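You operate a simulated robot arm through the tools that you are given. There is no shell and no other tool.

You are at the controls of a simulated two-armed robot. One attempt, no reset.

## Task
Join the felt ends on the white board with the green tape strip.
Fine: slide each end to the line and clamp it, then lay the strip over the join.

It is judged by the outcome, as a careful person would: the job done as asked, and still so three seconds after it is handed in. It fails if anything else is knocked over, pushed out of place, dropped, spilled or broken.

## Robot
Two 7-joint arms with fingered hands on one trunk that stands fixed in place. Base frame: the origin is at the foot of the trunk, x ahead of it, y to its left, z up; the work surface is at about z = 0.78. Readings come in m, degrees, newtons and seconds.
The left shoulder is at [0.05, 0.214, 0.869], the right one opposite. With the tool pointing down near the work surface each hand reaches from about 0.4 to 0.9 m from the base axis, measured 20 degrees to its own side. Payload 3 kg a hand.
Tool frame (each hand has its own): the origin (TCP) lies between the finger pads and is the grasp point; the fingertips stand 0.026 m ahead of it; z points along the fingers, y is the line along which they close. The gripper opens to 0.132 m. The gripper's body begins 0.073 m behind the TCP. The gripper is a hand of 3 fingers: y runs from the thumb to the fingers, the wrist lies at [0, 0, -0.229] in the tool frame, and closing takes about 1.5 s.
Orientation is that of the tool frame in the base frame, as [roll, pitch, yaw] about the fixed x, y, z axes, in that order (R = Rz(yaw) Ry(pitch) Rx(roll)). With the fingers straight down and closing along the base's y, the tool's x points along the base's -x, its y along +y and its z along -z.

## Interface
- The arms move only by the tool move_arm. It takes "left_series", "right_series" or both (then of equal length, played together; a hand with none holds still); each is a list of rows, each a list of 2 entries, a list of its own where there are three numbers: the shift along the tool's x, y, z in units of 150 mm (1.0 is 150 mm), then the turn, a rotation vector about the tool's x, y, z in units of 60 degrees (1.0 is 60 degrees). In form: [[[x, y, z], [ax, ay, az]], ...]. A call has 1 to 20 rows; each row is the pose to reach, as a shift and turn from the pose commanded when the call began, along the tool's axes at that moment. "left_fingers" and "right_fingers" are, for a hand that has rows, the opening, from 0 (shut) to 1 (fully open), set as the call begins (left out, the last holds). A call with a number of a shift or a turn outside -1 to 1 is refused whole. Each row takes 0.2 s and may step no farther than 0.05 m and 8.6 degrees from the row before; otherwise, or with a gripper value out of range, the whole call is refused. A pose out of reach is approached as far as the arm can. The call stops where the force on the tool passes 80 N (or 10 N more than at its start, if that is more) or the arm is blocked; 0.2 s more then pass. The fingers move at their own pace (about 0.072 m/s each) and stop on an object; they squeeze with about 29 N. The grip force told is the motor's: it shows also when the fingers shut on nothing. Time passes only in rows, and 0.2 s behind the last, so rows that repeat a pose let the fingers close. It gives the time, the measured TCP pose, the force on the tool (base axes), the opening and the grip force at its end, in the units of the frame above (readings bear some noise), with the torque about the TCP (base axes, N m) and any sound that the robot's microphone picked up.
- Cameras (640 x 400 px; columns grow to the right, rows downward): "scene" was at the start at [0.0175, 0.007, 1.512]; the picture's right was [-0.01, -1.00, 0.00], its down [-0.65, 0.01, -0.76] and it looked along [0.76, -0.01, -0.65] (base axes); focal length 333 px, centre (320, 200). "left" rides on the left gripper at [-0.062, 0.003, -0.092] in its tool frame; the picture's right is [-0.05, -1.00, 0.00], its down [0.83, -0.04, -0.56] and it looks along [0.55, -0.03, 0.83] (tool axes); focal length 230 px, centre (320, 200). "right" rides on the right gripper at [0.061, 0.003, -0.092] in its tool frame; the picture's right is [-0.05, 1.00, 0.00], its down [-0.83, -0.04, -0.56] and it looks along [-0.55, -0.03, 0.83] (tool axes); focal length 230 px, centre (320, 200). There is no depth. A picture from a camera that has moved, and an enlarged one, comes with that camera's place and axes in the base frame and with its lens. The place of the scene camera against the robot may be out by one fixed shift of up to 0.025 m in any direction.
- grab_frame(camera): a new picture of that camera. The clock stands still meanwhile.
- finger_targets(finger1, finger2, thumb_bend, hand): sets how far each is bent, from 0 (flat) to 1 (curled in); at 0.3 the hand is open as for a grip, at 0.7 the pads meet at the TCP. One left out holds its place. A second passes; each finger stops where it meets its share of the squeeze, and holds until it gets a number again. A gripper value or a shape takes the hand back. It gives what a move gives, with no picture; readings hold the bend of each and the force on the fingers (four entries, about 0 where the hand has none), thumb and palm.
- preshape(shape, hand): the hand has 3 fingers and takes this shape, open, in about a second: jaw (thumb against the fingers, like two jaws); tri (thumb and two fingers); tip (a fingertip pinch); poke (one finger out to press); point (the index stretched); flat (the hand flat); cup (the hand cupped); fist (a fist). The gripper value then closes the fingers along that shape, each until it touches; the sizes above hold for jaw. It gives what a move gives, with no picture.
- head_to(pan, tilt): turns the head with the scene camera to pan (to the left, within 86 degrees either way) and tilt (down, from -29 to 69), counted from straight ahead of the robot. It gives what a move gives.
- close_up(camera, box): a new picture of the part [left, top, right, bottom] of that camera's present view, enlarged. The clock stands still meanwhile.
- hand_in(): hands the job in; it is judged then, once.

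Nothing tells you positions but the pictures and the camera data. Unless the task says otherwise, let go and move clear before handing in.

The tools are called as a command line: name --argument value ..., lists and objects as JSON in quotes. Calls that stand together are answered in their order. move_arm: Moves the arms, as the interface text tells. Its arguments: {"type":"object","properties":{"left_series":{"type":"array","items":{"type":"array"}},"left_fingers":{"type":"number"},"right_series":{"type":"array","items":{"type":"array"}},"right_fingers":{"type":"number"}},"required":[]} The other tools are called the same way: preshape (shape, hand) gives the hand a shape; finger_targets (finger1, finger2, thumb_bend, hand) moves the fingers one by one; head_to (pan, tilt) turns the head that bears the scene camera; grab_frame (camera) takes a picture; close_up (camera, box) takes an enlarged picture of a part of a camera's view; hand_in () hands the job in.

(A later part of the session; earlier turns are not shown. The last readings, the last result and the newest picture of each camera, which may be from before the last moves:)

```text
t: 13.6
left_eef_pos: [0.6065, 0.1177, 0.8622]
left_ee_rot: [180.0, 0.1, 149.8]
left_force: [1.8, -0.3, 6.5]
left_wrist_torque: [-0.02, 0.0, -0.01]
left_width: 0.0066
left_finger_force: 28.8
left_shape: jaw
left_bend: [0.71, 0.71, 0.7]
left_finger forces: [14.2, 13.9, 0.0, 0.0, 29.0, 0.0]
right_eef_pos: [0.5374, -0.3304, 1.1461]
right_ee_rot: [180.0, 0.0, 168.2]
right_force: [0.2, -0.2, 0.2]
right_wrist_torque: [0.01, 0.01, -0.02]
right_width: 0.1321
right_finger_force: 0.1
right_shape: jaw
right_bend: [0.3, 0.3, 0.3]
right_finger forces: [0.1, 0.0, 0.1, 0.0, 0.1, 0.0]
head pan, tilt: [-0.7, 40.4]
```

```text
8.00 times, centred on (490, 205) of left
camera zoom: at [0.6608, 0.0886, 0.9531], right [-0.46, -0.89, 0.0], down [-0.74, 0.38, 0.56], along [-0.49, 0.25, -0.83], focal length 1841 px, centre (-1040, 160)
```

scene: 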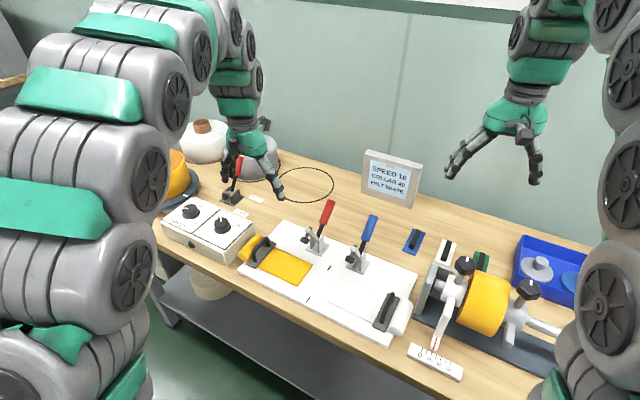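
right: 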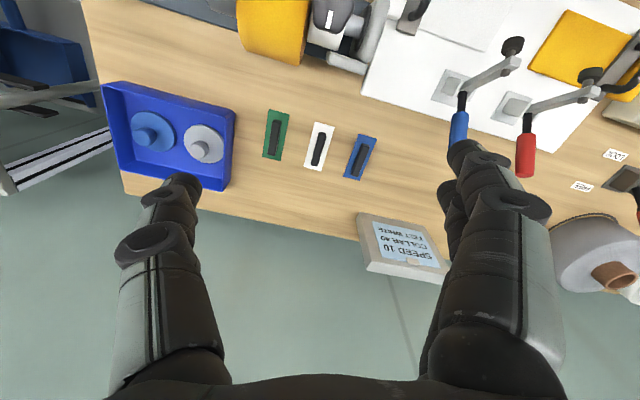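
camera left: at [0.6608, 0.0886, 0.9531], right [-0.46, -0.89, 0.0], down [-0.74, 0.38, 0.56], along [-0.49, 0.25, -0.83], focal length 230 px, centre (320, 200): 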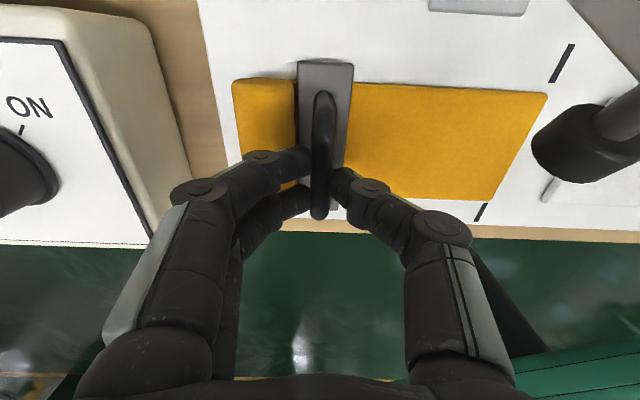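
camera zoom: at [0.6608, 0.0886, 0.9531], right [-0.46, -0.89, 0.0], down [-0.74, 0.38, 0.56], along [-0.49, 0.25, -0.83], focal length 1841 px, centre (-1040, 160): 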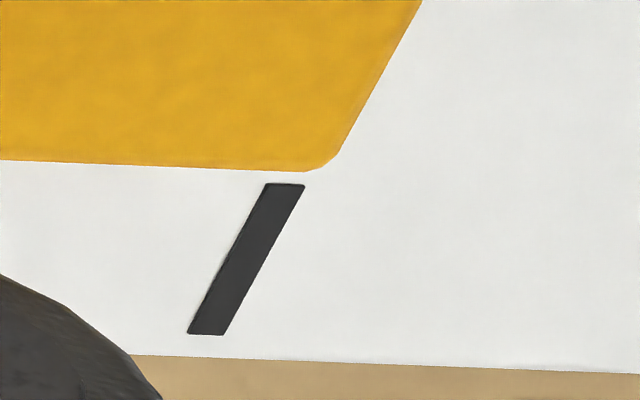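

Both cameras agree the yellow edge is about 2 mm short and parallel to the line. I'll move the last 1.7 mm, then release.

move_arm --left_series '[[[0, -0.006, 0], [0, 0, 0]], [[0, -0.0115, 0], [0, 0, 0]], [[0, -0.0115, 0], [0, 0, 0]]]'

move_arm --left_series '[[[0, 0, 0], [0, 0, 0]], [[0, 0, 0], [0, 0, 0]], [[0, 0, 0], [0, 0, 0]]]' --left_fingers 0.2

move_arm --left_series '[[[0, 0, -0.1], [0, 0, 0]], [[0, 0, -0.3], [0, 0, 0]], [[0, 0, -0.6], [0, 0, 0]], [[0, 0, -0.9], [0, 0, 0]]]'

close_up --camera "scene" --box '[270, 245, 340, 305]'

grab_frame --camera "left"

grab_frame --camera "scene"

```text
t: 14.4
left_eef_pos: [0.605, 0.1165, 0.8611]
left_ee_rot: [179.9, 0.0, 149.6]
left_force: [3.1, 4.7, 4.2]
left_wrist_torque: [0.14, -0.09, 0.02]
left_width: 0.0067
left_finger_force: 28.8
left_shape: jaw
left_bend: [0.71, 0.71, 0.7]
left_finger forces: [16.0, 15.8, 0.1, 0.1, 26.0, 0.1]
right_eef_pos: [0.5373, -0.3295, 1.1453]
right_ee_rot: [180.0, 0.0, 168.4]
right_force: [-0.7, 0.7, -0.2]
right_wrist_torque: [-0.02, 0.0, -0.02]
right_width: 0.1318
right_finger_force: 0.0
right_shape: jaw
right_bend: [0.3, 0.3, 0.3]
right_finger forces: [0.0, 0.0, 0.0, 0.0, 0.0, 0.1]
head pan, tilt: [-0.7, 40.4]
```

```text
t: 15.2
left_eef_pos: [0.6054, 0.1166, 0.8626]
left_ee_rot: [179.9, 0.0, 149.8]
left_force: [-0.3, 0.4, 0.2]
left_wrist_torque: [0.05, 0.0, -0.02]
left_width: 0.0264
left_finger_force: 0.0
left_shape: jaw
left_bend: [0.73, 0.73, 0.7]
left_finger forces: [0.0, 0.1, 0.0, 0.0, 0.0, 0.0]
right_eef_pos: [0.5374, -0.3289, 1.146]
right_ee_rot: [180.0, 0.0, 168.3]
right_force: [-0.2, -0.4, 0.5]
right_wrist_torque: [-0.02, 0.0, -0.01]
right_width: 0.132
right_finger_force: 0.1
right_shape: jaw
right_bend: [0.3, 0.3, 0.3]
right_finger forces: [0.0, 0.0, 0.0, 0.1, 0.1, 0.0]
head pan, tilt: [-0.7, 40.4]
```

```text
t: 16.2
left_eef_pos: [0.6058, 0.115, 0.9991]
left_ee_rot: [179.9, 0.0, 149.8]
left_force: [0.5, -0.8, 0.5]
left_wrist_torque: [-0.01, -0.01, 0.02]
left_width: 0.0261
left_finger_force: 0.0
left_shape: jaw
left_bend: [0.73, 0.73, 0.7]
left_finger forces: [0.0, 0.0, 0.0, 0.0, 0.0, 0.1]
right_eef_pos: [0.537, -0.3296, 1.1456]
right_ee_rot: [-180.0, 0.0, 168.2]
right_force: [-0.3, -0.4, 0.8]
right_wrist_torque: [-0.03, -0.01, 0.01]
right_width: 0.1319
right_finger_force: 0.1
right_shape: jaw
right_bend: [0.3, 0.3, 0.3]
right_finger forces: [0.1, 0.1, 0.1, 0.0, 0.0, 0.1]
head pan, tilt: [-0.7, 40.4]
```

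```text
6.67 times, centred on (305, 275) of scene
camera zoom: at [0.0174, 0.007, 1.512], right [-0.01, -1.0, 0.0], down [-0.65, 0.01, -0.76], along [0.76, -0.01, -0.65], focal length 2219 px, centre (420, -300)
```

zoom: 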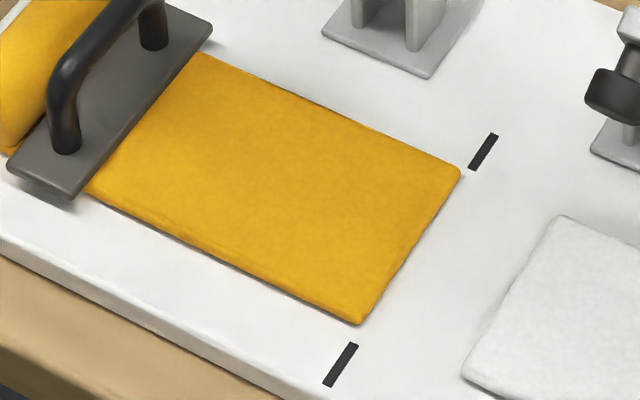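

```text
taken
camera left: at [0.6599, 0.0865, 1.09], right [-0.46, -0.89, 0.0], down [-0.74, 0.38, 0.56], along [-0.49, 0.25, -0.83], focal length 230 px, centre (320, 200)
```

left: 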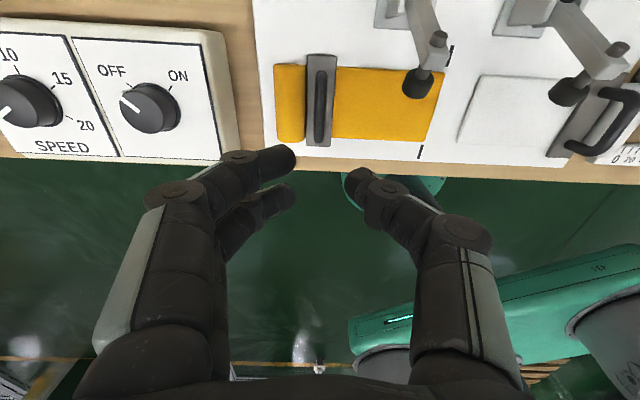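

```text
taken
```

scene: 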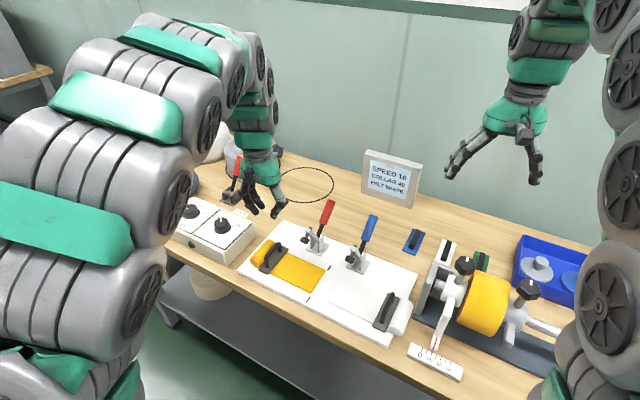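

close_up --camera "left" --box '[380, 30, 500, 170]'

close_up --camera "left" --box '[400, 120, 450, 165]'

```text
2.86 times, centred on (440, 100) of left
camera zoom: at [0.6599, 0.0865, 1.09], right [-0.46, -0.89, 0.0], down [-0.74, 0.38, 0.56], along [-0.49, 0.25, -0.83], focal length 657 px, centre (-23, 486)
```

zoom: 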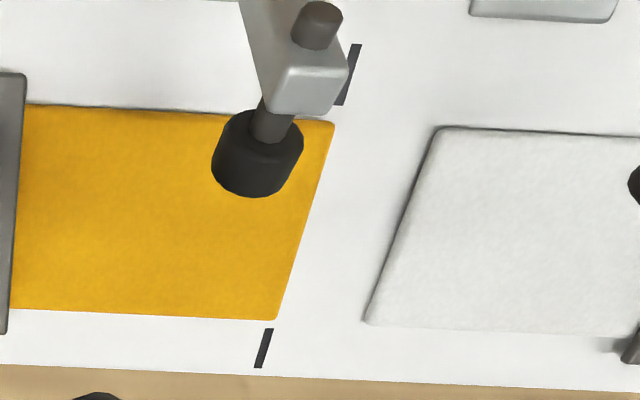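

```text
8.89 times, centred on (425, 142) of left
camera zoom: at [0.6599, 0.0865, 1.09], right [-0.46, -0.89, 0.0], down [-0.74, 0.38, 0.56], along [-0.49, 0.25, -0.83], focal length 2045 px, centre (-613, 711)
```

zoom: 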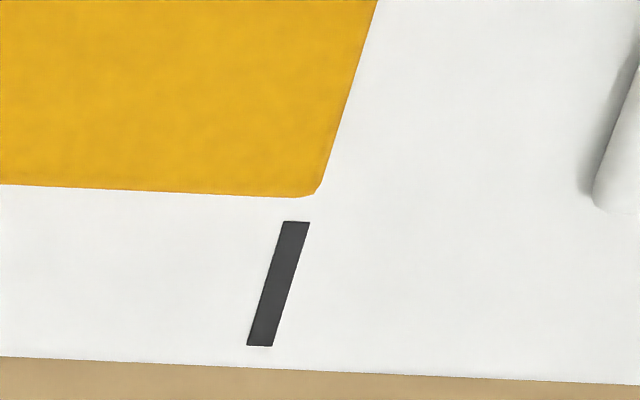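

The yellow edge is on the line to within about 1 mm. Next is the red clamp, so I'm moving the left hand above and behind its handle.

move_arm --left_series '[[[-0.2, -0.1, -0.1], [0, 0, 0]], [[-0.4, -0.2, -0.2], [0, 0, 0]], [[-0.6, -0.3, -0.25], [0, 0, 0]], [[-0.8, -0.42, -0.25], [0, 0, 0]], [[-1.0, -0.52, -0.25], [0, 0, 0]]]' --left_fingers 0.5

grab_frame --camera "left"

grab_frame --camera "scene"

```text
t: 17.4
left_eef_pos: [0.6963, -0.026, 1.0348]
left_ee_rot: [-180.0, 0.1, 149.8]
left_force: [0.1, -0.6, 0.7]
left_wrist_torque: [-0.03, 0.02, 0.02]
left_width: 0.0655
left_finger_force: 0.0
left_shape: jaw
left_bend: [0.73, 0.73, 0.7]
left_finger forces: [0.0, 0.0, 0.0, 0.0, 0.0, 0.0]
right_eef_pos: [0.5385, -0.3291, 1.1451]
right_ee_rot: [-180.0, 0.0, 168.2]
right_force: [0.7, -1.1, 0.1]
right_wrist_torque: [-0.02, -0.01, -0.01]
right_width: 0.1319
right_finger_force: 0.1
right_shape: jaw
right_bend: [0.3, 0.3, 0.3]
right_finger forces: [0.0, 0.0, 0.0, 0.0, 0.0, 0.0]
head pan, tilt: [-0.7, 40.4]
```

```text
taken
camera left: at [0.7505, -0.0562, 1.1252], right [-0.46, -0.89, 0.0], down [-0.74, 0.38, 0.56], along [-0.49, 0.25, -0.83], focal length 230 px, centre (320, 200)
```

left: 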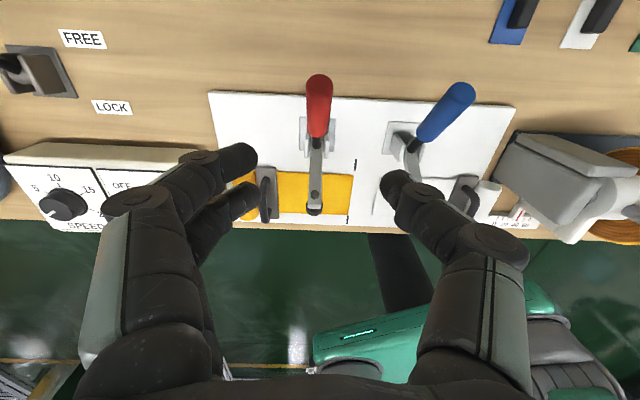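

```text
taken
```

scene: 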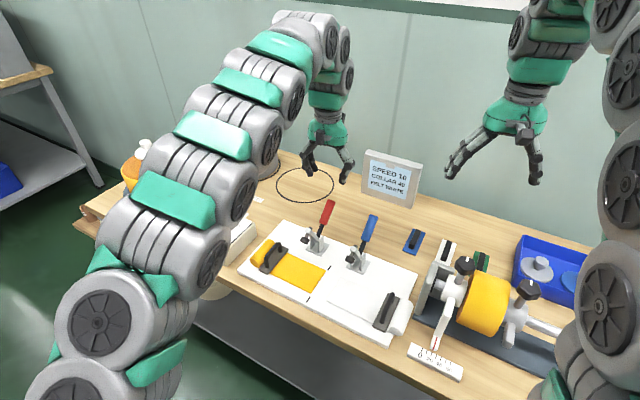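

close_up --camera "left" --box '[260, 60, 400, 230]'

close_up --camera "scene" --box '[290, 190, 390, 280]'

```text
2.35 times, centred on (330, 145) of left
camera zoom: at [0.7505, -0.0562, 1.1252], right [-0.46, -0.89, 0.0], down [-0.74, 0.38, 0.56], along [-0.49, 0.25, -0.83], focal length 541 px, centre (296, 329)
```

zoom: 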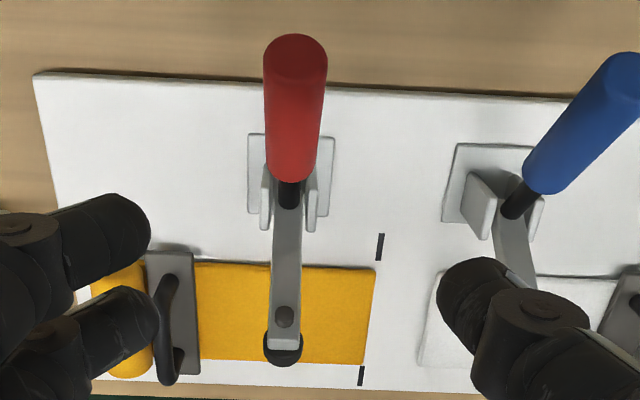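

```text
4.44 times, centred on (340, 235) of scene
camera zoom: at [0.0175, 0.0071, 1.512], right [-0.01, -1.0, 0.0], down [-0.65, 0.01, -0.76], along [0.76, -0.01, -0.65], focal length 1480 px, centre (231, 44)
```

zoom: 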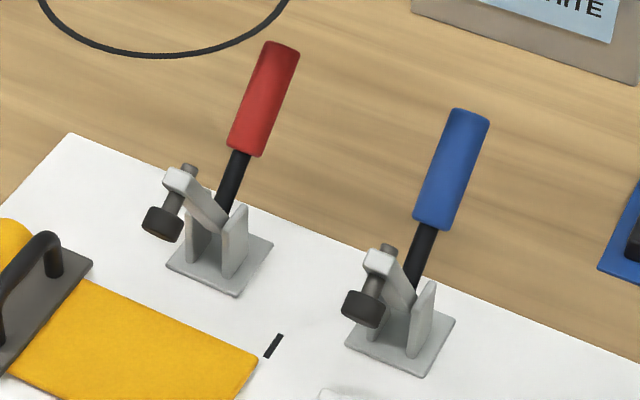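

The red handle's tip is near (0.728, -0.045, 0.922), tilted back about 45°. I'll lower the open fingers around its upper part.

move_arm --left_series '[[[-0.135, 0, 0.0], [0, 0, 0]], [[-0.135, 0, 0.2], [0, 0, 0]], [[-0.135, 0, 0.4], [0, 0, 0]], [[-0.135, 0, 0.6], [0, 0, 0]], [[-0.135, 0, 0.75], [0, 0, 0]], [[-0.135, 0, 0.862], [0, 0, 0]]]' --left_fingers 0.45

grab_frame --camera "left"

close_up --camera "scene" --box '[280, 160, 400, 280]'

```text
t: 18.8
left_eef_pos: [0.7131, -0.036, 0.9048]
left_ee_rot: [180.0, 0.0, 149.7]
left_force: [0.3, -0.5, 0.1]
left_wrist_torque: [0.01, 0.01, 0.0]
left_width: 0.0601
left_finger_force: 0.1
left_shape: jaw
left_bend: [0.73, 0.73, 0.7]
left_finger forces: [0.0, 0.0, 0.1, 0.0, 0.1, 0.1]
right_eef_pos: [0.5373, -0.328, 1.1466]
right_ee_rot: [179.9, -0.1, 168.3]
right_force: [0.5, -0.1, 0.2]
right_wrist_torque: [-0.01, -0.02, 0.0]
right_width: 0.1321
right_finger_force: 0.0
right_shape: jaw
right_bend: [0.3, 0.3, 0.3]
right_finger forces: [0.0, 0.0, 0.0, 0.0, 0.0, 0.0]
head pan, tilt: [-0.7, 40.4]
```

```text
taken
camera left: at [0.768, -0.0653, 0.9967], right [-0.46, -0.89, 0.0], down [-0.74, 0.38, 0.56], along [-0.49, 0.25, -0.83], focal length 230 px, centre (320, 200)
```

left: 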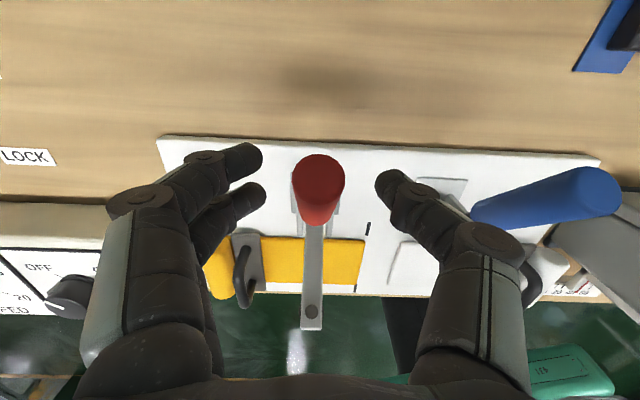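

```text
3.33 times, centred on (340, 220) of scene
camera zoom: at [0.0175, 0.007, 1.512], right [-0.01, -1.0, 0.0], down [-0.65, 0.01, -0.76], along [0.76, -0.01, -0.65], focal length 1110 px, centre (253, 133)
```

zoom: 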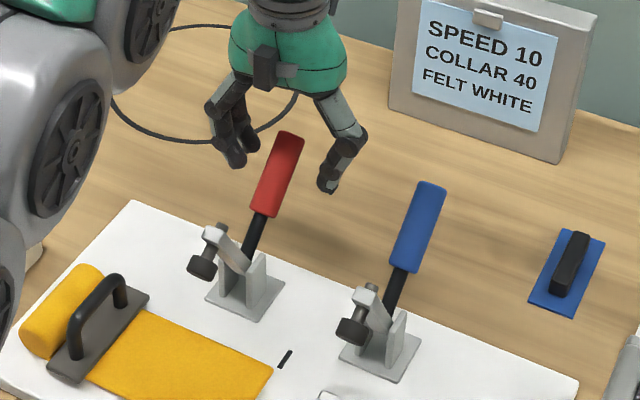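

The handle is centred between the fingers. Closing on it.

move_arm --left_series '[[[0, 0, 0], [0, 0, 0]], [[0, 0, 0], [0, 0, 0]], [[0, 0, 0], [0, 0, 0]], [[0, 0, 0], [0, 0, 0]], [[0, 0, 0], [0, 0, 0]]]' --left_fingers 0.0

grab_frame --camera "left"

close_up --camera "scene" --box '[280, 160, 400, 280]'

```text
t: 20.0
left_eef_pos: [0.7128, -0.0352, 0.906]
left_ee_rot: [-180.0, 0.0, 149.8]
left_force: [-0.3, 0.5, -4.4]
left_wrist_torque: [0.06, -0.02, 0.04]
left_width: 0.0129
left_finger_force: 29.4
left_shape: jaw
left_bend: [0.71, 0.73, 0.7]
left_finger forces: [8.8, 13.6, 0.0, 0.0, 23.8, 0.1]
right_eef_pos: [0.5369, -0.3292, 1.145]
right_ee_rot: [-179.9, 0.0, 168.3]
right_force: [-0.1, 0.0, 0.4]
right_wrist_torque: [0.03, -0.03, 0.01]
right_width: 0.1322
right_finger_force: 0.1
right_shape: jaw
right_bend: [0.3, 0.3, 0.3]
right_finger forces: [0.0, 0.1, 0.0, 0.0, 0.0, 0.0]
head pan, tilt: [-0.7, 40.4]
```

```text
taken
camera left: at [0.7678, -0.0653, 0.9968], right [-0.46, -0.89, 0.0], down [-0.74, 0.38, 0.56], along [-0.49, 0.25, -0.83], focal length 230 px, centre (320, 200)
```

left: 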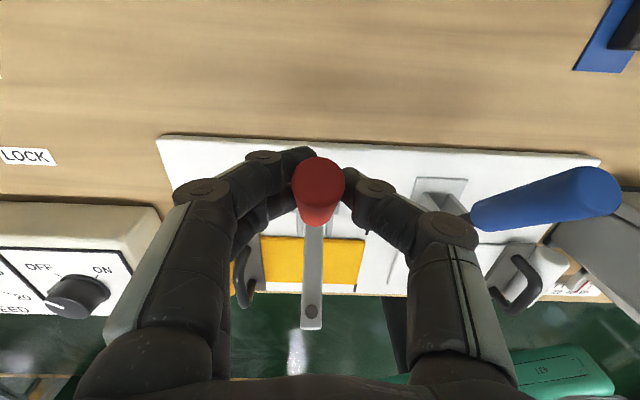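

```text
3.33 times, centred on (340, 220) of scene
camera zoom: at [0.0175, 0.007, 1.512], right [-0.01, -1.0, 0.0], down [-0.65, 0.01, -0.76], along [0.76, -0.01, -0.65], focal length 1110 px, centre (253, 133)
```

zoom: 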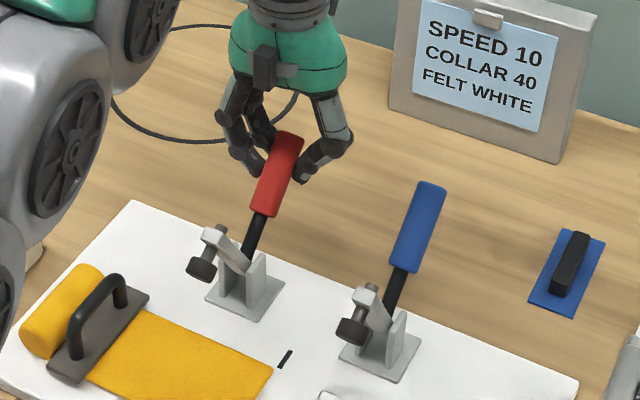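

Gripped at about 13 mm width. I'll pull along an arc about the pivot, doing the first 20° and then checking.

move_arm --left_series '[[[0.047, 0, -0.039], [0, 0, 0]], [[0.095, 0, -0.075], [0, 0, 0]], [[0.148, 0, -0.106], [0, 0, 0]], [[0.203, 0, -0.133], [0, 0, 0]], [[0.203, 0, -0.133], [0, 0, 0]]]'

grab_frame --camera "left"

close_up --camera "scene" --box '[280, 160, 400, 280]'

```text
t: 21.2
left_eef_pos: [0.6864, -0.022, 0.9263]
left_ee_rot: [-179.9, 0.1, 149.7]
left_force: [1.1, -11.8, 9.2]
left_wrist_torque: [-0.22, -0.1, -0.04]
left_width: 0.0124
left_finger_force: 29.3
left_shape: jaw
left_bend: [0.73, 0.72, 0.72]
left_finger forces: [6.1, 14.6, 0.1, 0.1, 26.3, 0.0]
right_eef_pos: [0.5368, -0.3297, 1.145]
right_ee_rot: [180.0, 0.0, 168.3]
right_force: [0.0, -0.6, -0.3]
right_wrist_torque: [-0.05, -0.01, 0.01]
right_width: 0.1319
right_finger_force: 0.0
right_shape: jaw
right_bend: [0.3, 0.3, 0.3]
right_finger forces: [0.1, 0.0, 0.0, 0.0, 0.1, 0.0]
head pan, tilt: [-0.7, 40.4]
```

```text
taken
camera left: at [0.7418, -0.0516, 1.0174], right [-0.46, -0.89, 0.0], down [-0.74, 0.38, 0.55], along [-0.49, 0.25, -0.83], focal length 230 px, centre (320, 200)
```

left: 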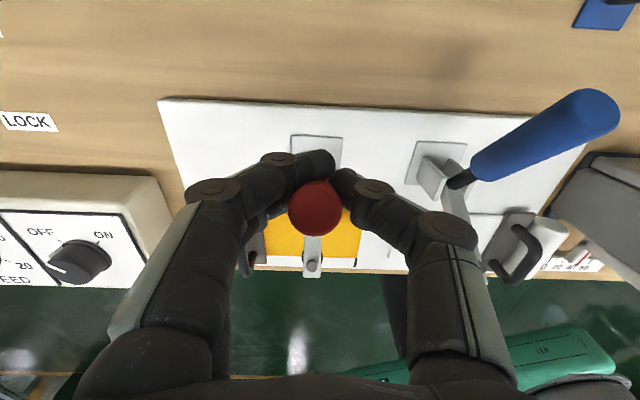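

```text
3.33 times, centred on (340, 220) of scene
camera zoom: at [0.0173, 0.0068, 1.512], right [-0.01, -1.0, 0.0], down [-0.65, 0.01, -0.76], along [0.76, -0.01, -0.65], focal length 1110 px, centre (253, 133)
```

zoom: 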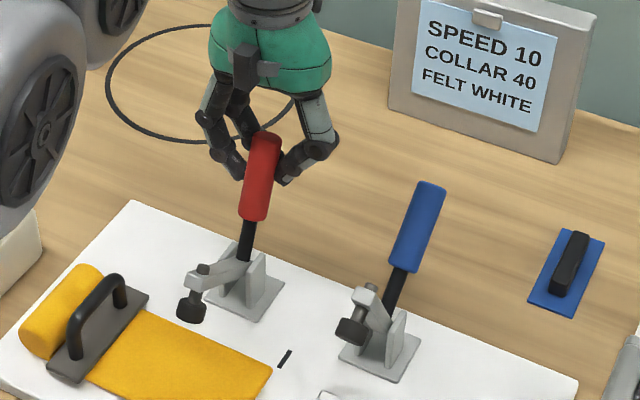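

The lever follows and the foot is coming down. Continuing the arc another 20°.

move_arm --left_series '[[[0.058, -0.003, -0.022], [0, 0, 0]], [[0.115, -0.006, -0.039], [0, 0, 0]], [[0.175, -0.006, -0.05], [0, 0, 0]], [[0.235, -0.006, -0.056], [0, 0, 0]], [[0.235, -0.006, -0.056], [0, 0, 0]]]'

grab_frame --camera "left"

close_up --camera "scene" --box '[280, 160, 400, 280]'

```text
t: 22.4
left_eef_pos: [0.6566, -0.0028, 0.9342]
left_ee_rot: [180.0, -0.1, 149.8]
left_force: [6.9, 10.3, -2.7]
left_wrist_torque: [0.12, -0.15, -0.2]
left_width: 0.0063
left_finger_force: 28.5
left_shape: jaw
left_bend: [0.74, 0.73, 0.74]
left_finger forces: [0.0, 11.2, 0.1, 0.0, 0.0, 0.0]
right_eef_pos: [0.5372, -0.3286, 1.1458]
right_ee_rot: [-180.0, 0.0, 168.3]
right_force: [-0.1, -0.2, -0.3]
right_wrist_torque: [-0.03, -0.02, 0.0]
right_width: 0.1322
right_finger_force: 0.0
right_shape: jaw
right_bend: [0.3, 0.3, 0.3]
right_finger forces: [0.0, 0.0, 0.0, 0.0, 0.0, 0.0]
head pan, tilt: [-0.7, 40.4]
```

```text
taken
camera left: at [0.712, -0.0312, 1.0249], right [-0.46, -0.89, 0.0], down [-0.74, 0.38, 0.56], along [-0.49, 0.25, -0.83], focal length 230 px, centre (320, 200)
```

left: 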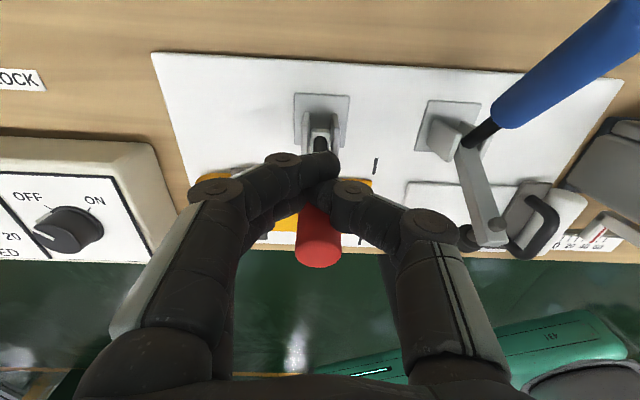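

```text
3.33 times, centred on (340, 220) of scene
camera zoom: at [0.0176, 0.0072, 1.5119], right [-0.01, -1.0, 0.0], down [-0.65, 0.01, -0.76], along [0.76, -0.01, -0.65], focal length 1110 px, centre (253, 133)
```

zoom: 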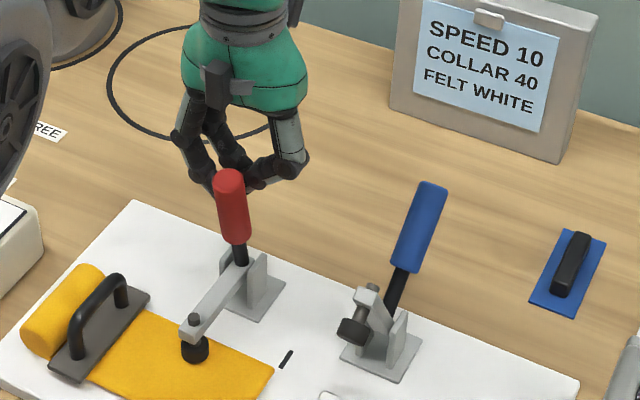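

The lever moved past centre and slipped ahead of my fingers, and the foot appears to be down on the yellow felt. Checking in close-up.

close_up --camera "scene" --box '[300, 210, 370, 280]'

close_up --camera "left" --box '[260, 80, 400, 280]'

```text
5.71 times, centred on (335, 245) of scene
camera zoom: at [0.0176, 0.0072, 1.5119], right [-0.01, -1.0, 0.0], down [-0.65, 0.01, -0.76], along [0.76, -0.01, -0.65], focal length 1902 px, centre (234, -57)
```

zoom: 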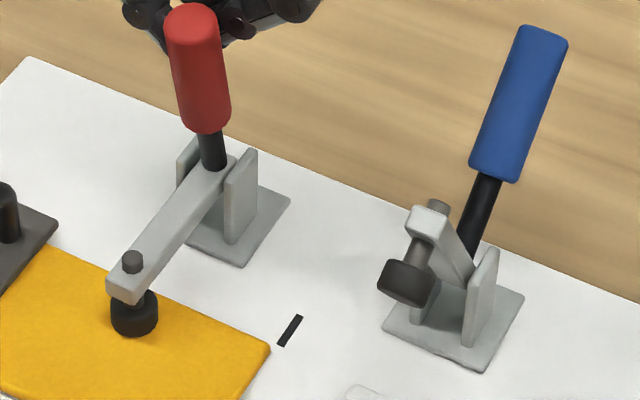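

```text
2.00 times, centred on (330, 180) of left
camera zoom: at [0.712, -0.0312, 1.0249], right [-0.46, -0.89, 0.0], down [-0.74, 0.38, 0.56], along [-0.49, 0.25, -0.83], focal length 460 px, centre (300, 240)
```

zoom: 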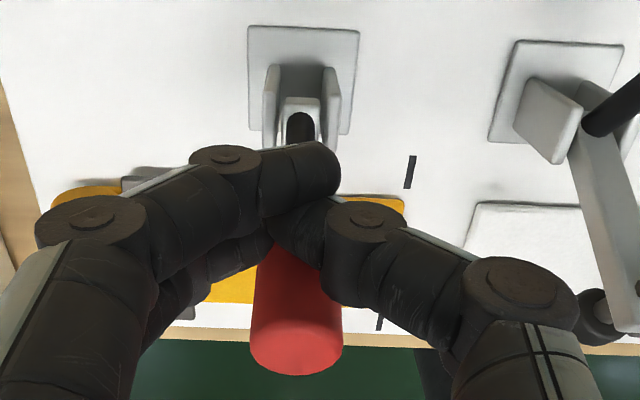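

The foot rests flat on the felt. I'll push 6 mm further with the closed fingers behind the handle to make sure it is fully home.

move_arm --left_series '[[[0.02, 0, 0], [0, 0, 0]], [[0.04, 0, 0], [0, 0, 0]], [[0.04, 0, 0], [0, 0, 0]]]'

close_up --camera "scene" --box '[300, 210, 370, 280]'

```text
t: 23.2
left_eef_pos: [0.6529, -0.0017, 0.9348]
left_ee_rot: [180.0, 0.4, 149.6]
left_force: [52.3, -9.1, -3.4]
left_wrist_torque: [-0.26, -1.01, -0.59]
left_width: 0.0068
left_finger_force: 29.4
left_shape: jaw
left_bend: [0.74, 0.72, 0.74]
left_finger forces: [0.0, 22.5, 0.0, 0.0, 39.1, 0.0]
right_eef_pos: [0.5375, -0.3297, 1.1453]
right_ee_rot: [-180.0, 0.0, 168.1]
right_force: [0.1, 0.0, 0.8]
right_wrist_torque: [0.02, 0.0, 0.0]
right_width: 0.1319
right_finger_force: 0.1
right_shape: jaw
right_bend: [0.3, 0.3, 0.3]
right_finger forces: [0.0, 0.1, 0.0, 0.0, 0.0, 0.0]
head pan, tilt: [-0.7, 40.4]
```

```text
5.71 times, centred on (335, 245) of scene
camera zoom: at [0.0183, 0.0068, 1.5119], right [-0.01, -1.0, 0.0], down [-0.65, 0.01, -0.76], along [0.76, -0.01, -0.65], focal length 1902 px, centre (234, -57)
```

zoom: 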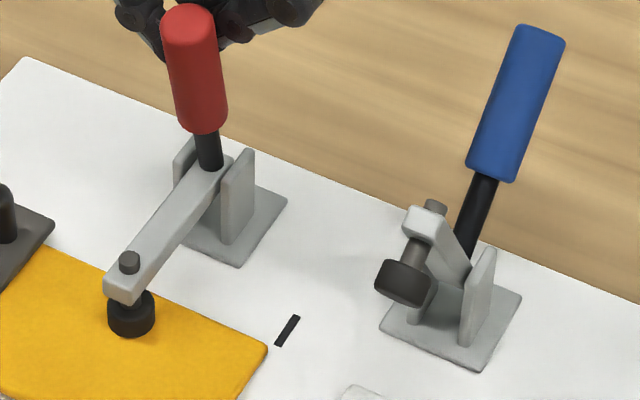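

It met a hard stop at 52 N, so the red clamp is fully closed. Backing the left hand off, then up and away to the left while I look at the result.

move_arm --left_series '[[[-0.08, 0, 0], [0, 0, 0]], [[-0.2, 0, 0], [0, 0, 0]], [[-0.25, 0, -0.2], [0, 0, 0]], [[-0.25, 0, -0.5], [0, 0, 0]], [[-0.25, 0, -0.8], [0, 0, 0]], [[-0.25, 0, -1.0], [0, 0, 0]]]'

grab_frame --camera "scene"

grab_frame --camera "left"

close_up --camera "scene" --box '[280, 200, 380, 290]'

```text
t: 24.6
left_eef_pos: [0.6821, -0.0194, 1.0841]
left_ee_rot: [180.0, -0.1, 149.8]
left_force: [0.2, 0.3, 0.5]
left_wrist_torque: [0.0, -0.02, 0.02]
left_width: 0.0054
left_finger_force: 28.7
left_shape: jaw
left_bend: [0.74, 0.75, 0.74]
left_finger forces: [0.1, 0.1, 0.0, 0.0, 0.0, 0.0]
right_eef_pos: [0.5363, -0.3284, 1.1457]
right_ee_rot: [179.9, 0.1, 168.2]
right_force: [0.3, -0.2, -0.1]
right_wrist_torque: [0.0, 0.0, 0.01]
right_width: 0.1319
right_finger_force: 0.0
right_shape: jaw
right_bend: [0.3, 0.3, 0.3]
right_finger forces: [0.0, 0.0, 0.0, 0.0, 0.1, 0.1]
head pan, tilt: [-0.7, 40.4]
```

```text
taken
```

scene: 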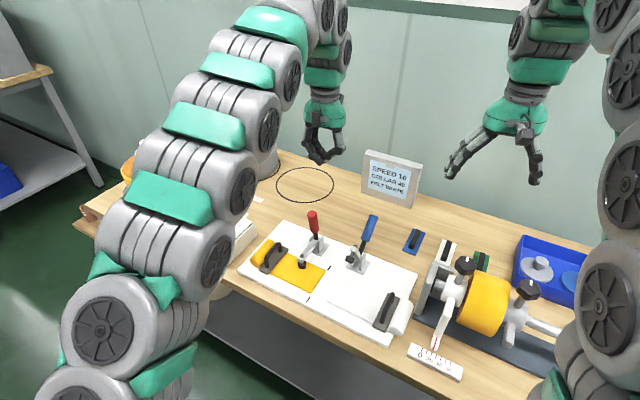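

```text
taken
camera left: at [0.7381, -0.0487, 1.1755], right [-0.46, -0.89, 0.0], down [-0.74, 0.38, 0.55], along [-0.49, 0.25, -0.83], focal length 230 px, centre (320, 200)
```

left: 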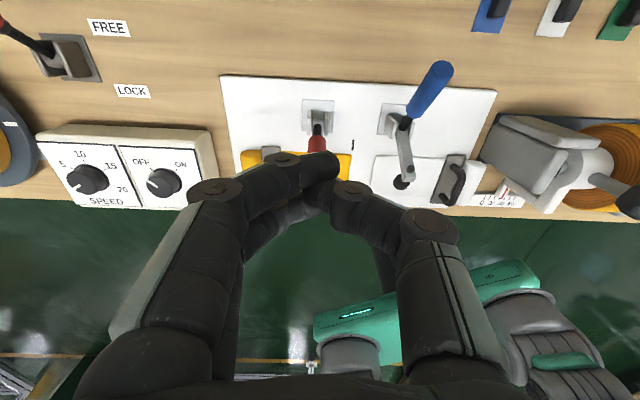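

```text
4.44 times, centred on (330, 245) of scene
camera zoom: at [0.0174, 0.007, 1.512], right [-0.01, -1.0, 0.0], down [-0.65, 0.01, -0.76], along [0.76, -0.01, -0.65], focal length 1480 px, centre (276, 0)
```

zoom: 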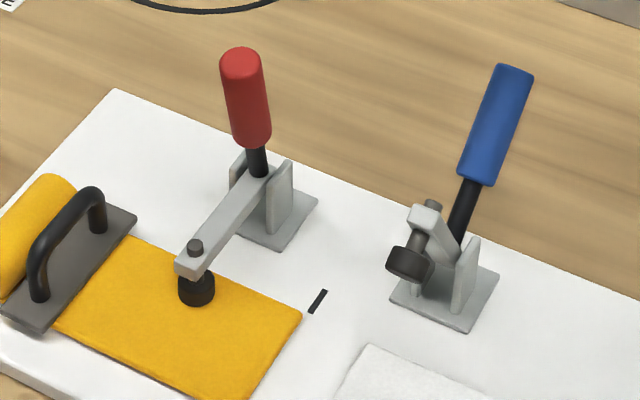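

The red clamp stays closed. Moving the left hand back to the left out of the way, then bringing the right hand above the white end's handle.

move_arm --left_series '[[[0.18, 0.14, -0.05], [0, 0, 0]], [[0.36, 0.28, -0.1], [0, 0, 0]], [[0.55, 0.42, -0.15], [0, 0, 0]], [[0.73, 0.56, -0.2], [0, 0, 0]], [[0.91, 0.7, -0.23], [0, 0, 0]]]'

move_arm --left_series '[[[0.18, 0.14, -0.05], [0, 0, 0]], [[0.36, 0.28, -0.1], [0, 0, 0]], [[0.55, 0.42, -0.15], [0, 0, 0]], [[0.73, 0.56, -0.2], [0, 0, 0]], [[0.91, 0.7, -0.23], [0, 0, 0]], [[0.91, 0.7, -0.23], [0, 0, 0]]]' --right_series '[[[0.12, 0.15, 0.05], [0, 0, 0.05]], [[0.24, 0.31, 0.15], [0, 0, 0.1]], [[0.36, 0.47, 0.25], [0, 0, 0.16]], [[0.48, 0.62, 0.35], [0, 0, 0.21]], [[0.6, 0.78, 0.45], [0, 0, 0.26]], [[0.717, 0.934, 0.55], [0, 0, 0.307]]]' --right_fingers 0.5

grab_frame --camera "scene"

grab_frame --camera "right"

```text
t: 25.8
left_eef_pos: [0.618, 0.1394, 1.1178]
left_ee_rot: [180.0, -0.1, 149.7]
left_force: [-0.5, 0.1, -0.3]
left_wrist_torque: [0.0, -0.01, 0.01]
left_width: 0.0053
left_finger_force: 29.0
left_shape: jaw
left_bend: [0.74, 0.75, 0.74]
left_finger forces: [0.1, 0.0, 0.0, 0.1, 0.0, 0.1]
right_eef_pos: [0.5384, -0.3286, 1.1445]
right_ee_rot: [180.0, 0.0, 168.3]
right_force: [-0.4, 0.4, -0.2]
right_wrist_torque: [0.0, -0.05, 0.03]
right_width: 0.1321
right_finger_force: 0.0
right_shape: jaw
right_bend: [0.3, 0.3, 0.3]
right_finger forces: [0.0, 0.1, 0.0, 0.1, 0.0, 0.0]
head pan, tilt: [-0.7, 40.4]
```

```text
t: 27.2
left_eef_pos: [0.5519, 0.2992, 1.1528]
left_ee_rot: [180.0, 0.0, 149.7]
left_force: [-0.1, 0.6, -0.2]
left_wrist_torque: [-0.02, 0.0, 0.01]
left_width: 0.0057
left_finger_force: 29.5
left_shape: jaw
left_bend: [0.74, 0.75, 0.74]
left_finger forces: [0.0, 0.0, 0.1, 0.0, 0.1, 0.1]
right_eef_pos: [0.4627, -0.1691, 1.0628]
right_ee_rot: [180.0, 0.0, 149.8]
right_force: [-0.5, -0.3, 0.0]
right_wrist_torque: [0.01, 0.0, -0.02]
right_width: 0.0667
right_finger_force: 0.0
right_shape: jaw
right_bend: [0.73, 0.73, 0.7]
right_finger forces: [0.0, 0.0, 0.1, 0.1, 0.0, 0.0]
head pan, tilt: [-0.7, 40.4]
```

```text
taken
```

scene: 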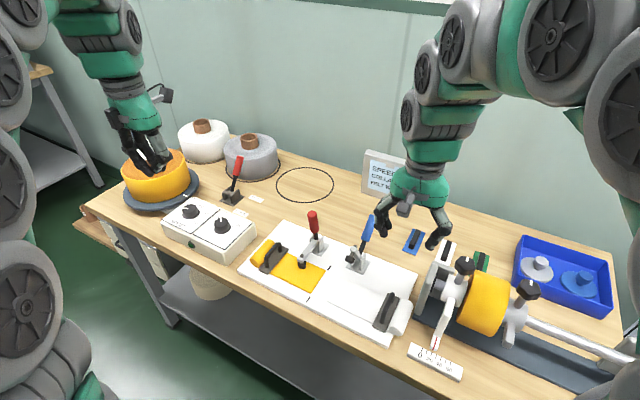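

```text
taken
camera right: at [0.4097, -0.1357, 1.1554], right [0.55, 0.84, 0.0], down [0.7, -0.46, 0.55], along [0.46, -0.3, -0.83], focal length 230 px, centre (320, 200)
```

right: 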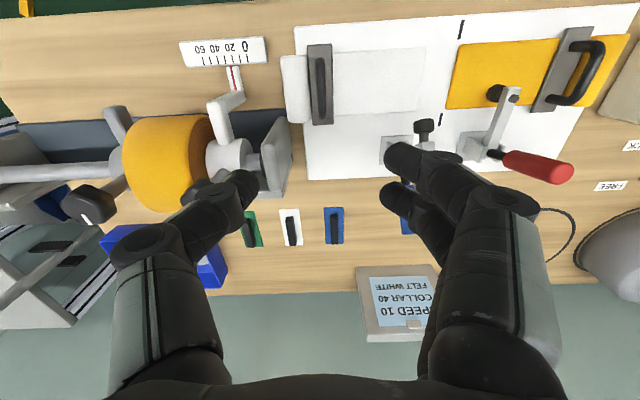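

close_up --camera "right" --box '[260, 20, 480, 160]'

close_up --camera "right" --box '[400, 0, 640, 160]'

```text
2.86 times, centred on (370, 90) of right
camera zoom: at [0.4097, -0.1357, 1.1554], right [0.55, 0.84, 0.0], down [0.7, -0.46, 0.55], along [0.46, -0.3, -0.83], focal length 657 px, centre (177, 514)
```

zoom: 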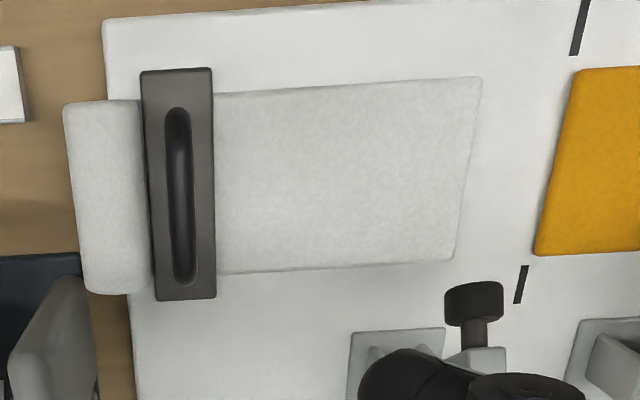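

```text
2.50 times, centred on (520, 80) of right
camera zoom: at [0.4097, -0.1357, 1.1554], right [0.55, 0.84, 0.0], down [0.7, -0.46, 0.55], along [0.46, -0.3, -0.83], focal length 575 px, centre (-180, 500)
```

zoom: 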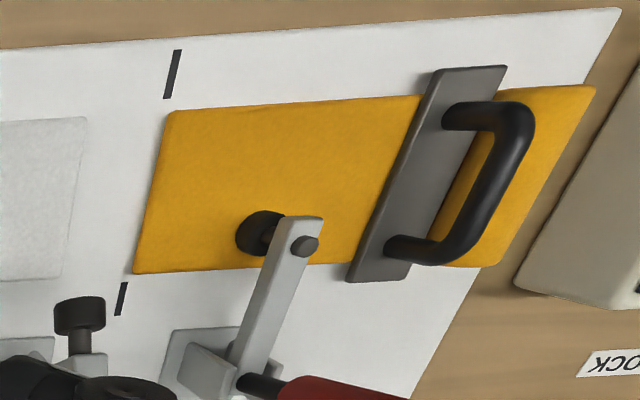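

The right hand hovers near the white end's handle at about (0.453, -0.160). Going part way down with the fingers narrowed to check alignment.

move_arm --right_series '[[[0.06, 0.01, 0.0], [0, 0, 0]], [[0.12, 0.021, 0.15], [0, 0, 0]], [[0.168, 0.021, 0.4], [0, 0, 0]], [[0.168, 0.021, 0.65], [0, 0, 0]], [[0.168, 0.021, 0.85], [0, 0, 0]]]' --right_fingers 0.22

grab_frame --camera "right"

close_up --camera "scene" --box '[340, 230, 460, 350]'

```text
t: 28.4
left_eef_pos: [0.5522, 0.3002, 1.152]
left_ee_rot: [180.0, 0.1, 149.8]
left_force: [-0.1, 0.9, 1.0]
left_wrist_torque: [-0.02, -0.01, 0.05]
left_width: 0.0057
left_finger_force: 28.9
left_shape: jaw
left_bend: [0.74, 0.75, 0.74]
left_finger forces: [0.0, 0.1, 0.0, 0.0, 0.0, 0.0]
right_eef_pos: [0.4383, -0.1541, 0.9351]
right_ee_rot: [-180.0, 0.1, 150.0]
right_force: [-0.4, -0.5, 0.1]
right_wrist_torque: [0.0, 0.02, 0.03]
right_width: 0.0292
right_finger_force: 0.1
right_shape: jaw
right_bend: [0.73, 0.73, 0.7]
right_finger forces: [0.0, 0.0, 0.0, 0.0, 0.0, 0.1]
head pan, tilt: [-0.7, 40.4]
```

```text
taken
camera right: at [0.3867, -0.1204, 1.028], right [0.55, 0.84, 0.0], down [0.7, -0.45, 0.56], along [0.47, -0.3, -0.83], focal length 230 px, centre (320, 200)
```

right: 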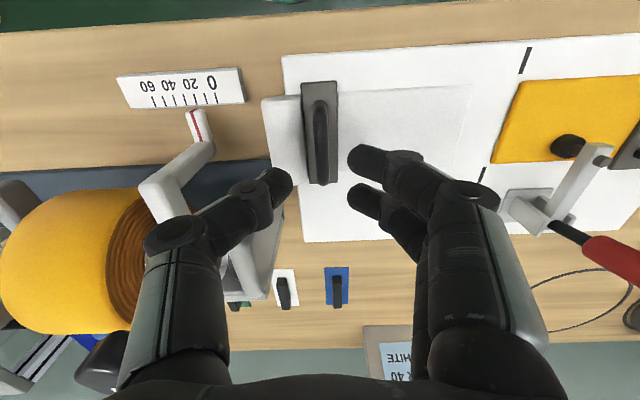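

```text
3.33 times, centred on (400, 290) of scene
camera zoom: at [0.0175, 0.007, 1.512], right [-0.01, -1.0, 0.0], down [-0.65, 0.01, -0.76], along [0.76, -0.01, -0.65], focal length 1110 px, centre (53, -100)
```

zoom: 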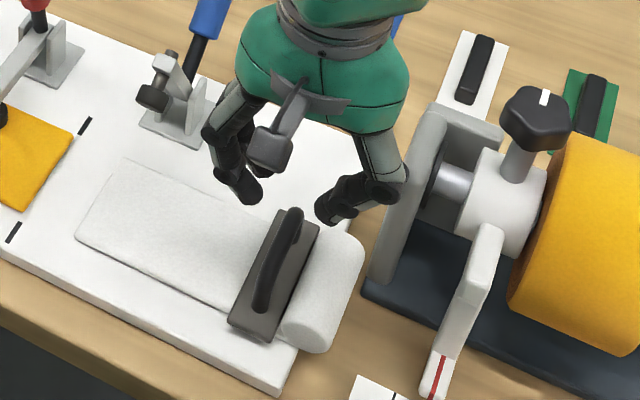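

close_up --camera "right" --box '[240, 40, 400, 220]'

```text
2.22 times, centred on (320, 130) of right
camera zoom: at [0.3867, -0.1204, 1.028], right [0.55, 0.84, 0.0], down [0.7, -0.45, 0.56], along [0.47, -0.3, -0.83], focal length 511 px, centre (320, 356)
```

zoom: 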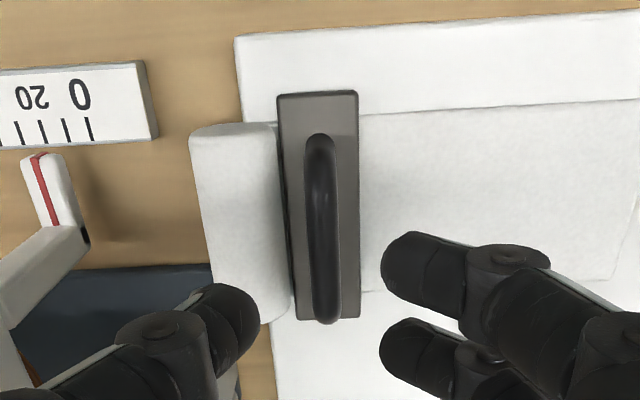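

The bar is centred between the fingers. Lowering to the same grip height as before (z 0.863) and closing.

move_arm --right_series '[[[0.03, 0, 0.1], [0, 0, 0]], [[0.03, 0, 0.2], [0, 0, 0]], [[0.03, 0, 0.3], [0, 0, 0]], [[0.03, 0, 0.4], [0, 0, 0]], [[0.03, 0, 0.482], [0, 0, 0]]]' --right_fingers 0.2

move_arm --right_series '[[[0, 0, 0], [0, 0, 0]], [[0, 0, 0], [0, 0, 0]], [[0, 0, 0], [0, 0, 0]], [[0, 0, 0], [0, 0, 0]]]' --right_fingers 0.0

grab_frame --camera "right"

close_up --camera "scene" --box '[340, 230, 460, 350]'

```text
t: 29.6
left_eef_pos: [0.5524, 0.2995, 1.1523]
left_ee_rot: [-180.0, 0.0, 149.8]
left_force: [0.1, 1.7, 0.1]
left_wrist_torque: [-0.04, 0.0, 0.02]
left_width: 0.0055
left_finger_force: 29.3
left_shape: jaw
left_bend: [0.74, 0.75, 0.74]
left_finger forces: [0.0, 0.0, 0.0, 0.0, 0.0, 0.0]
right_eef_pos: [0.4351, -0.1527, 0.8636]
right_ee_rot: [-180.0, 0.0, 149.9]
right_force: [-0.8, -0.1, -0.1]
right_wrist_torque: [0.0, 0.02, 0.01]
right_width: 0.0269
right_finger_force: 0.1
right_shape: jaw
right_bend: [0.73, 0.73, 0.7]
right_finger forces: [0.0, 0.0, 0.1, 0.1, 0.1, 0.1]
head pan, tilt: [-0.7, 40.4]
```

```text
t: 30.6
left_eef_pos: [0.5508, 0.2991, 1.1517]
left_ee_rot: [-180.0, 0.0, 149.9]
left_force: [0.2, -1.0, 0.4]
left_wrist_torque: [0.02, 0.02, -0.04]
left_width: 0.0056
left_finger_force: 29.1
left_shape: jaw
left_bend: [0.74, 0.75, 0.74]
left_finger forces: [0.0, 0.0, 0.1, 0.0, 0.0, 0.1]
right_eef_pos: [0.4348, -0.1535, 0.864]
right_ee_rot: [180.0, 0.1, 149.8]
right_force: [-0.9, 0.9, 0.2]
right_wrist_torque: [0.07, 0.02, 0.04]
right_width: 0.0063
right_finger_force: 29.3
right_shape: jaw
right_bend: [0.71, 0.71, 0.7]
right_finger forces: [12.5, 12.8, 0.1, 0.0, 24.7, 0.1]
head pan, tilt: [-0.7, 40.4]
```

```text
taken
camera right: at [0.3837, -0.1194, 0.9564], right [0.55, 0.84, 0.0], down [0.7, -0.45, 0.56], along [0.46, -0.3, -0.83], focal length 230 px, centre (320, 200)
```

right: 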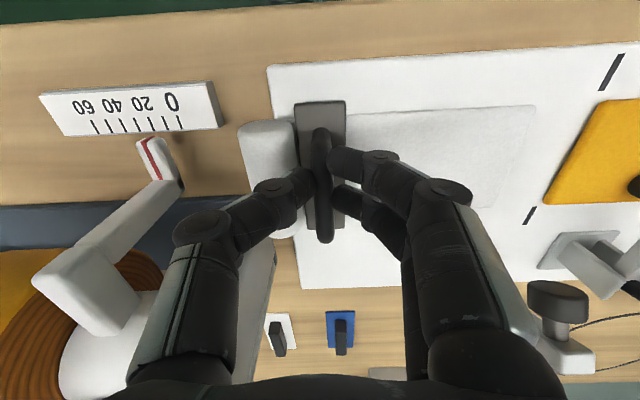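

```text
3.33 times, centred on (400, 290) of scene
camera zoom: at [0.0174, 0.007, 1.512], right [-0.01, -1.0, 0.0], down [-0.65, 0.01, -0.76], along [0.76, -0.01, -0.65], focal length 1110 px, centre (53, -100)
```

zoom: 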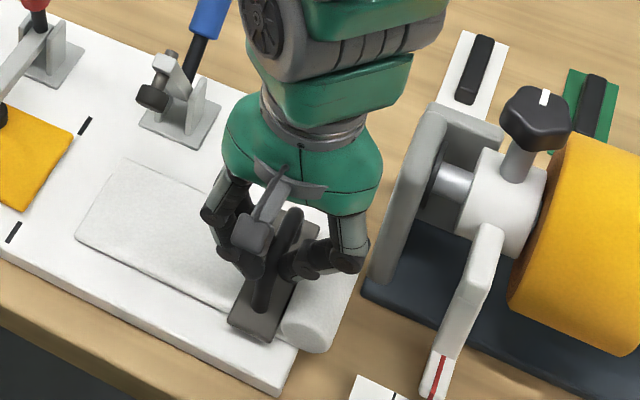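

A clean grip with almost no net force. Sliding the white end 35 mm toward the line, then measuring.

move_arm --right_series '[[[0, 0.04, 0], [0, 0, 0]], [[0, 0.08, 0], [0, 0, 0]], [[0, 0.12, 0], [0, 0, 0]], [[0, 0.16, 0], [0, 0, 0]], [[0, 0.2, 0], [0, 0, 0]], [[0, 0.233, 0], [0, 0, 0]], [[0, 0.233, 0], [0, 0, 0]]]'

grab_frame --camera "right"

close_up --camera "scene" --box '[280, 230, 400, 330]'

close_up --camera "scene" --box '[290, 250, 340, 300]'

```text
t: 32.2
left_eef_pos: [0.5514, 0.3, 1.153]
left_ee_rot: [180.0, 0.0, 149.8]
left_force: [0.4, 0.5, -0.1]
left_wrist_torque: [-0.03, 0.05, -0.01]
left_width: 0.0056
left_finger_force: 29.5
left_shape: jaw
left_bend: [0.74, 0.75, 0.74]
left_finger forces: [0.0, 0.0, 0.0, 0.1, 0.0, 0.1]
right_eef_pos: [0.4535, -0.1223, 0.8622]
right_ee_rot: [-180.0, 0.1, 150.0]
right_force: [-4.4, 3.3, 9.8]
right_wrist_torque: [0.1, 0.07, 0.03]
right_width: 0.0064
right_finger_force: 29.4
right_shape: jaw
right_bend: [0.71, 0.71, 0.7]
right_finger forces: [16.1, 14.3, 0.0, 0.0, 29.4, 0.0]
head pan, tilt: [-0.7, 40.4]
```

```text
taken
camera right: at [0.4018, -0.0886, 0.9558], right [0.55, 0.84, 0.0], down [0.7, -0.45, 0.56], along [0.47, -0.3, -0.83], focal length 230 px, centre (320, 200)
```

right: 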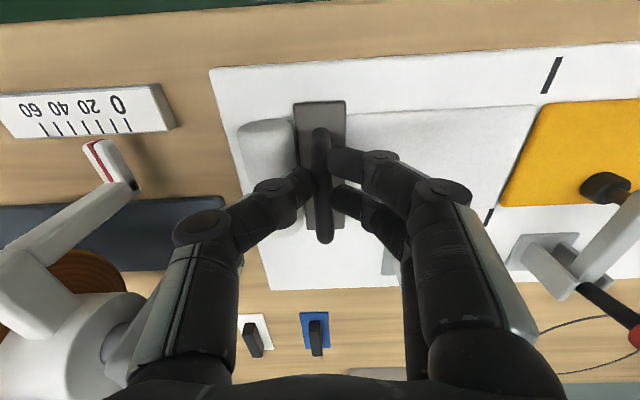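

```text
4.00 times, centred on (340, 280) of scene
camera zoom: at [0.0173, 0.0071, 1.512], right [-0.01, -1.0, 0.0], down [-0.65, 0.01, -0.76], along [0.76, -0.01, -0.65], focal length 1332 px, centre (240, -120)
```

zoom: 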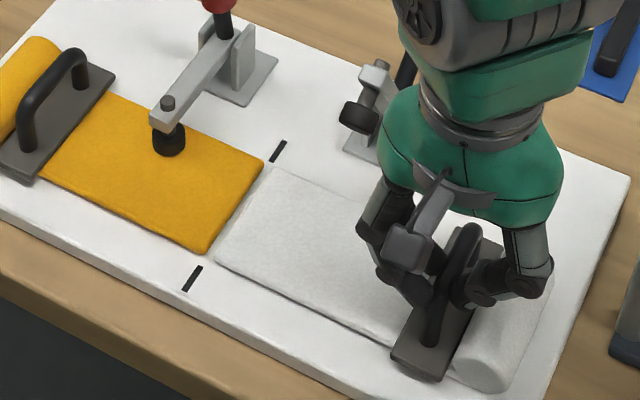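

```text
8.00 times, centred on (315, 275) of scene
camera zoom: at [0.0173, 0.0071, 1.512], right [-0.01, -1.0, 0.0], down [-0.65, 0.01, -0.76], along [0.76, -0.01, -0.65], focal length 2663 px, centre (360, -400)
```

zoom: 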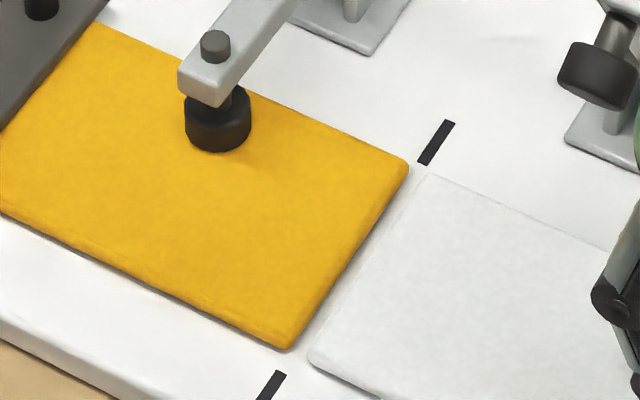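

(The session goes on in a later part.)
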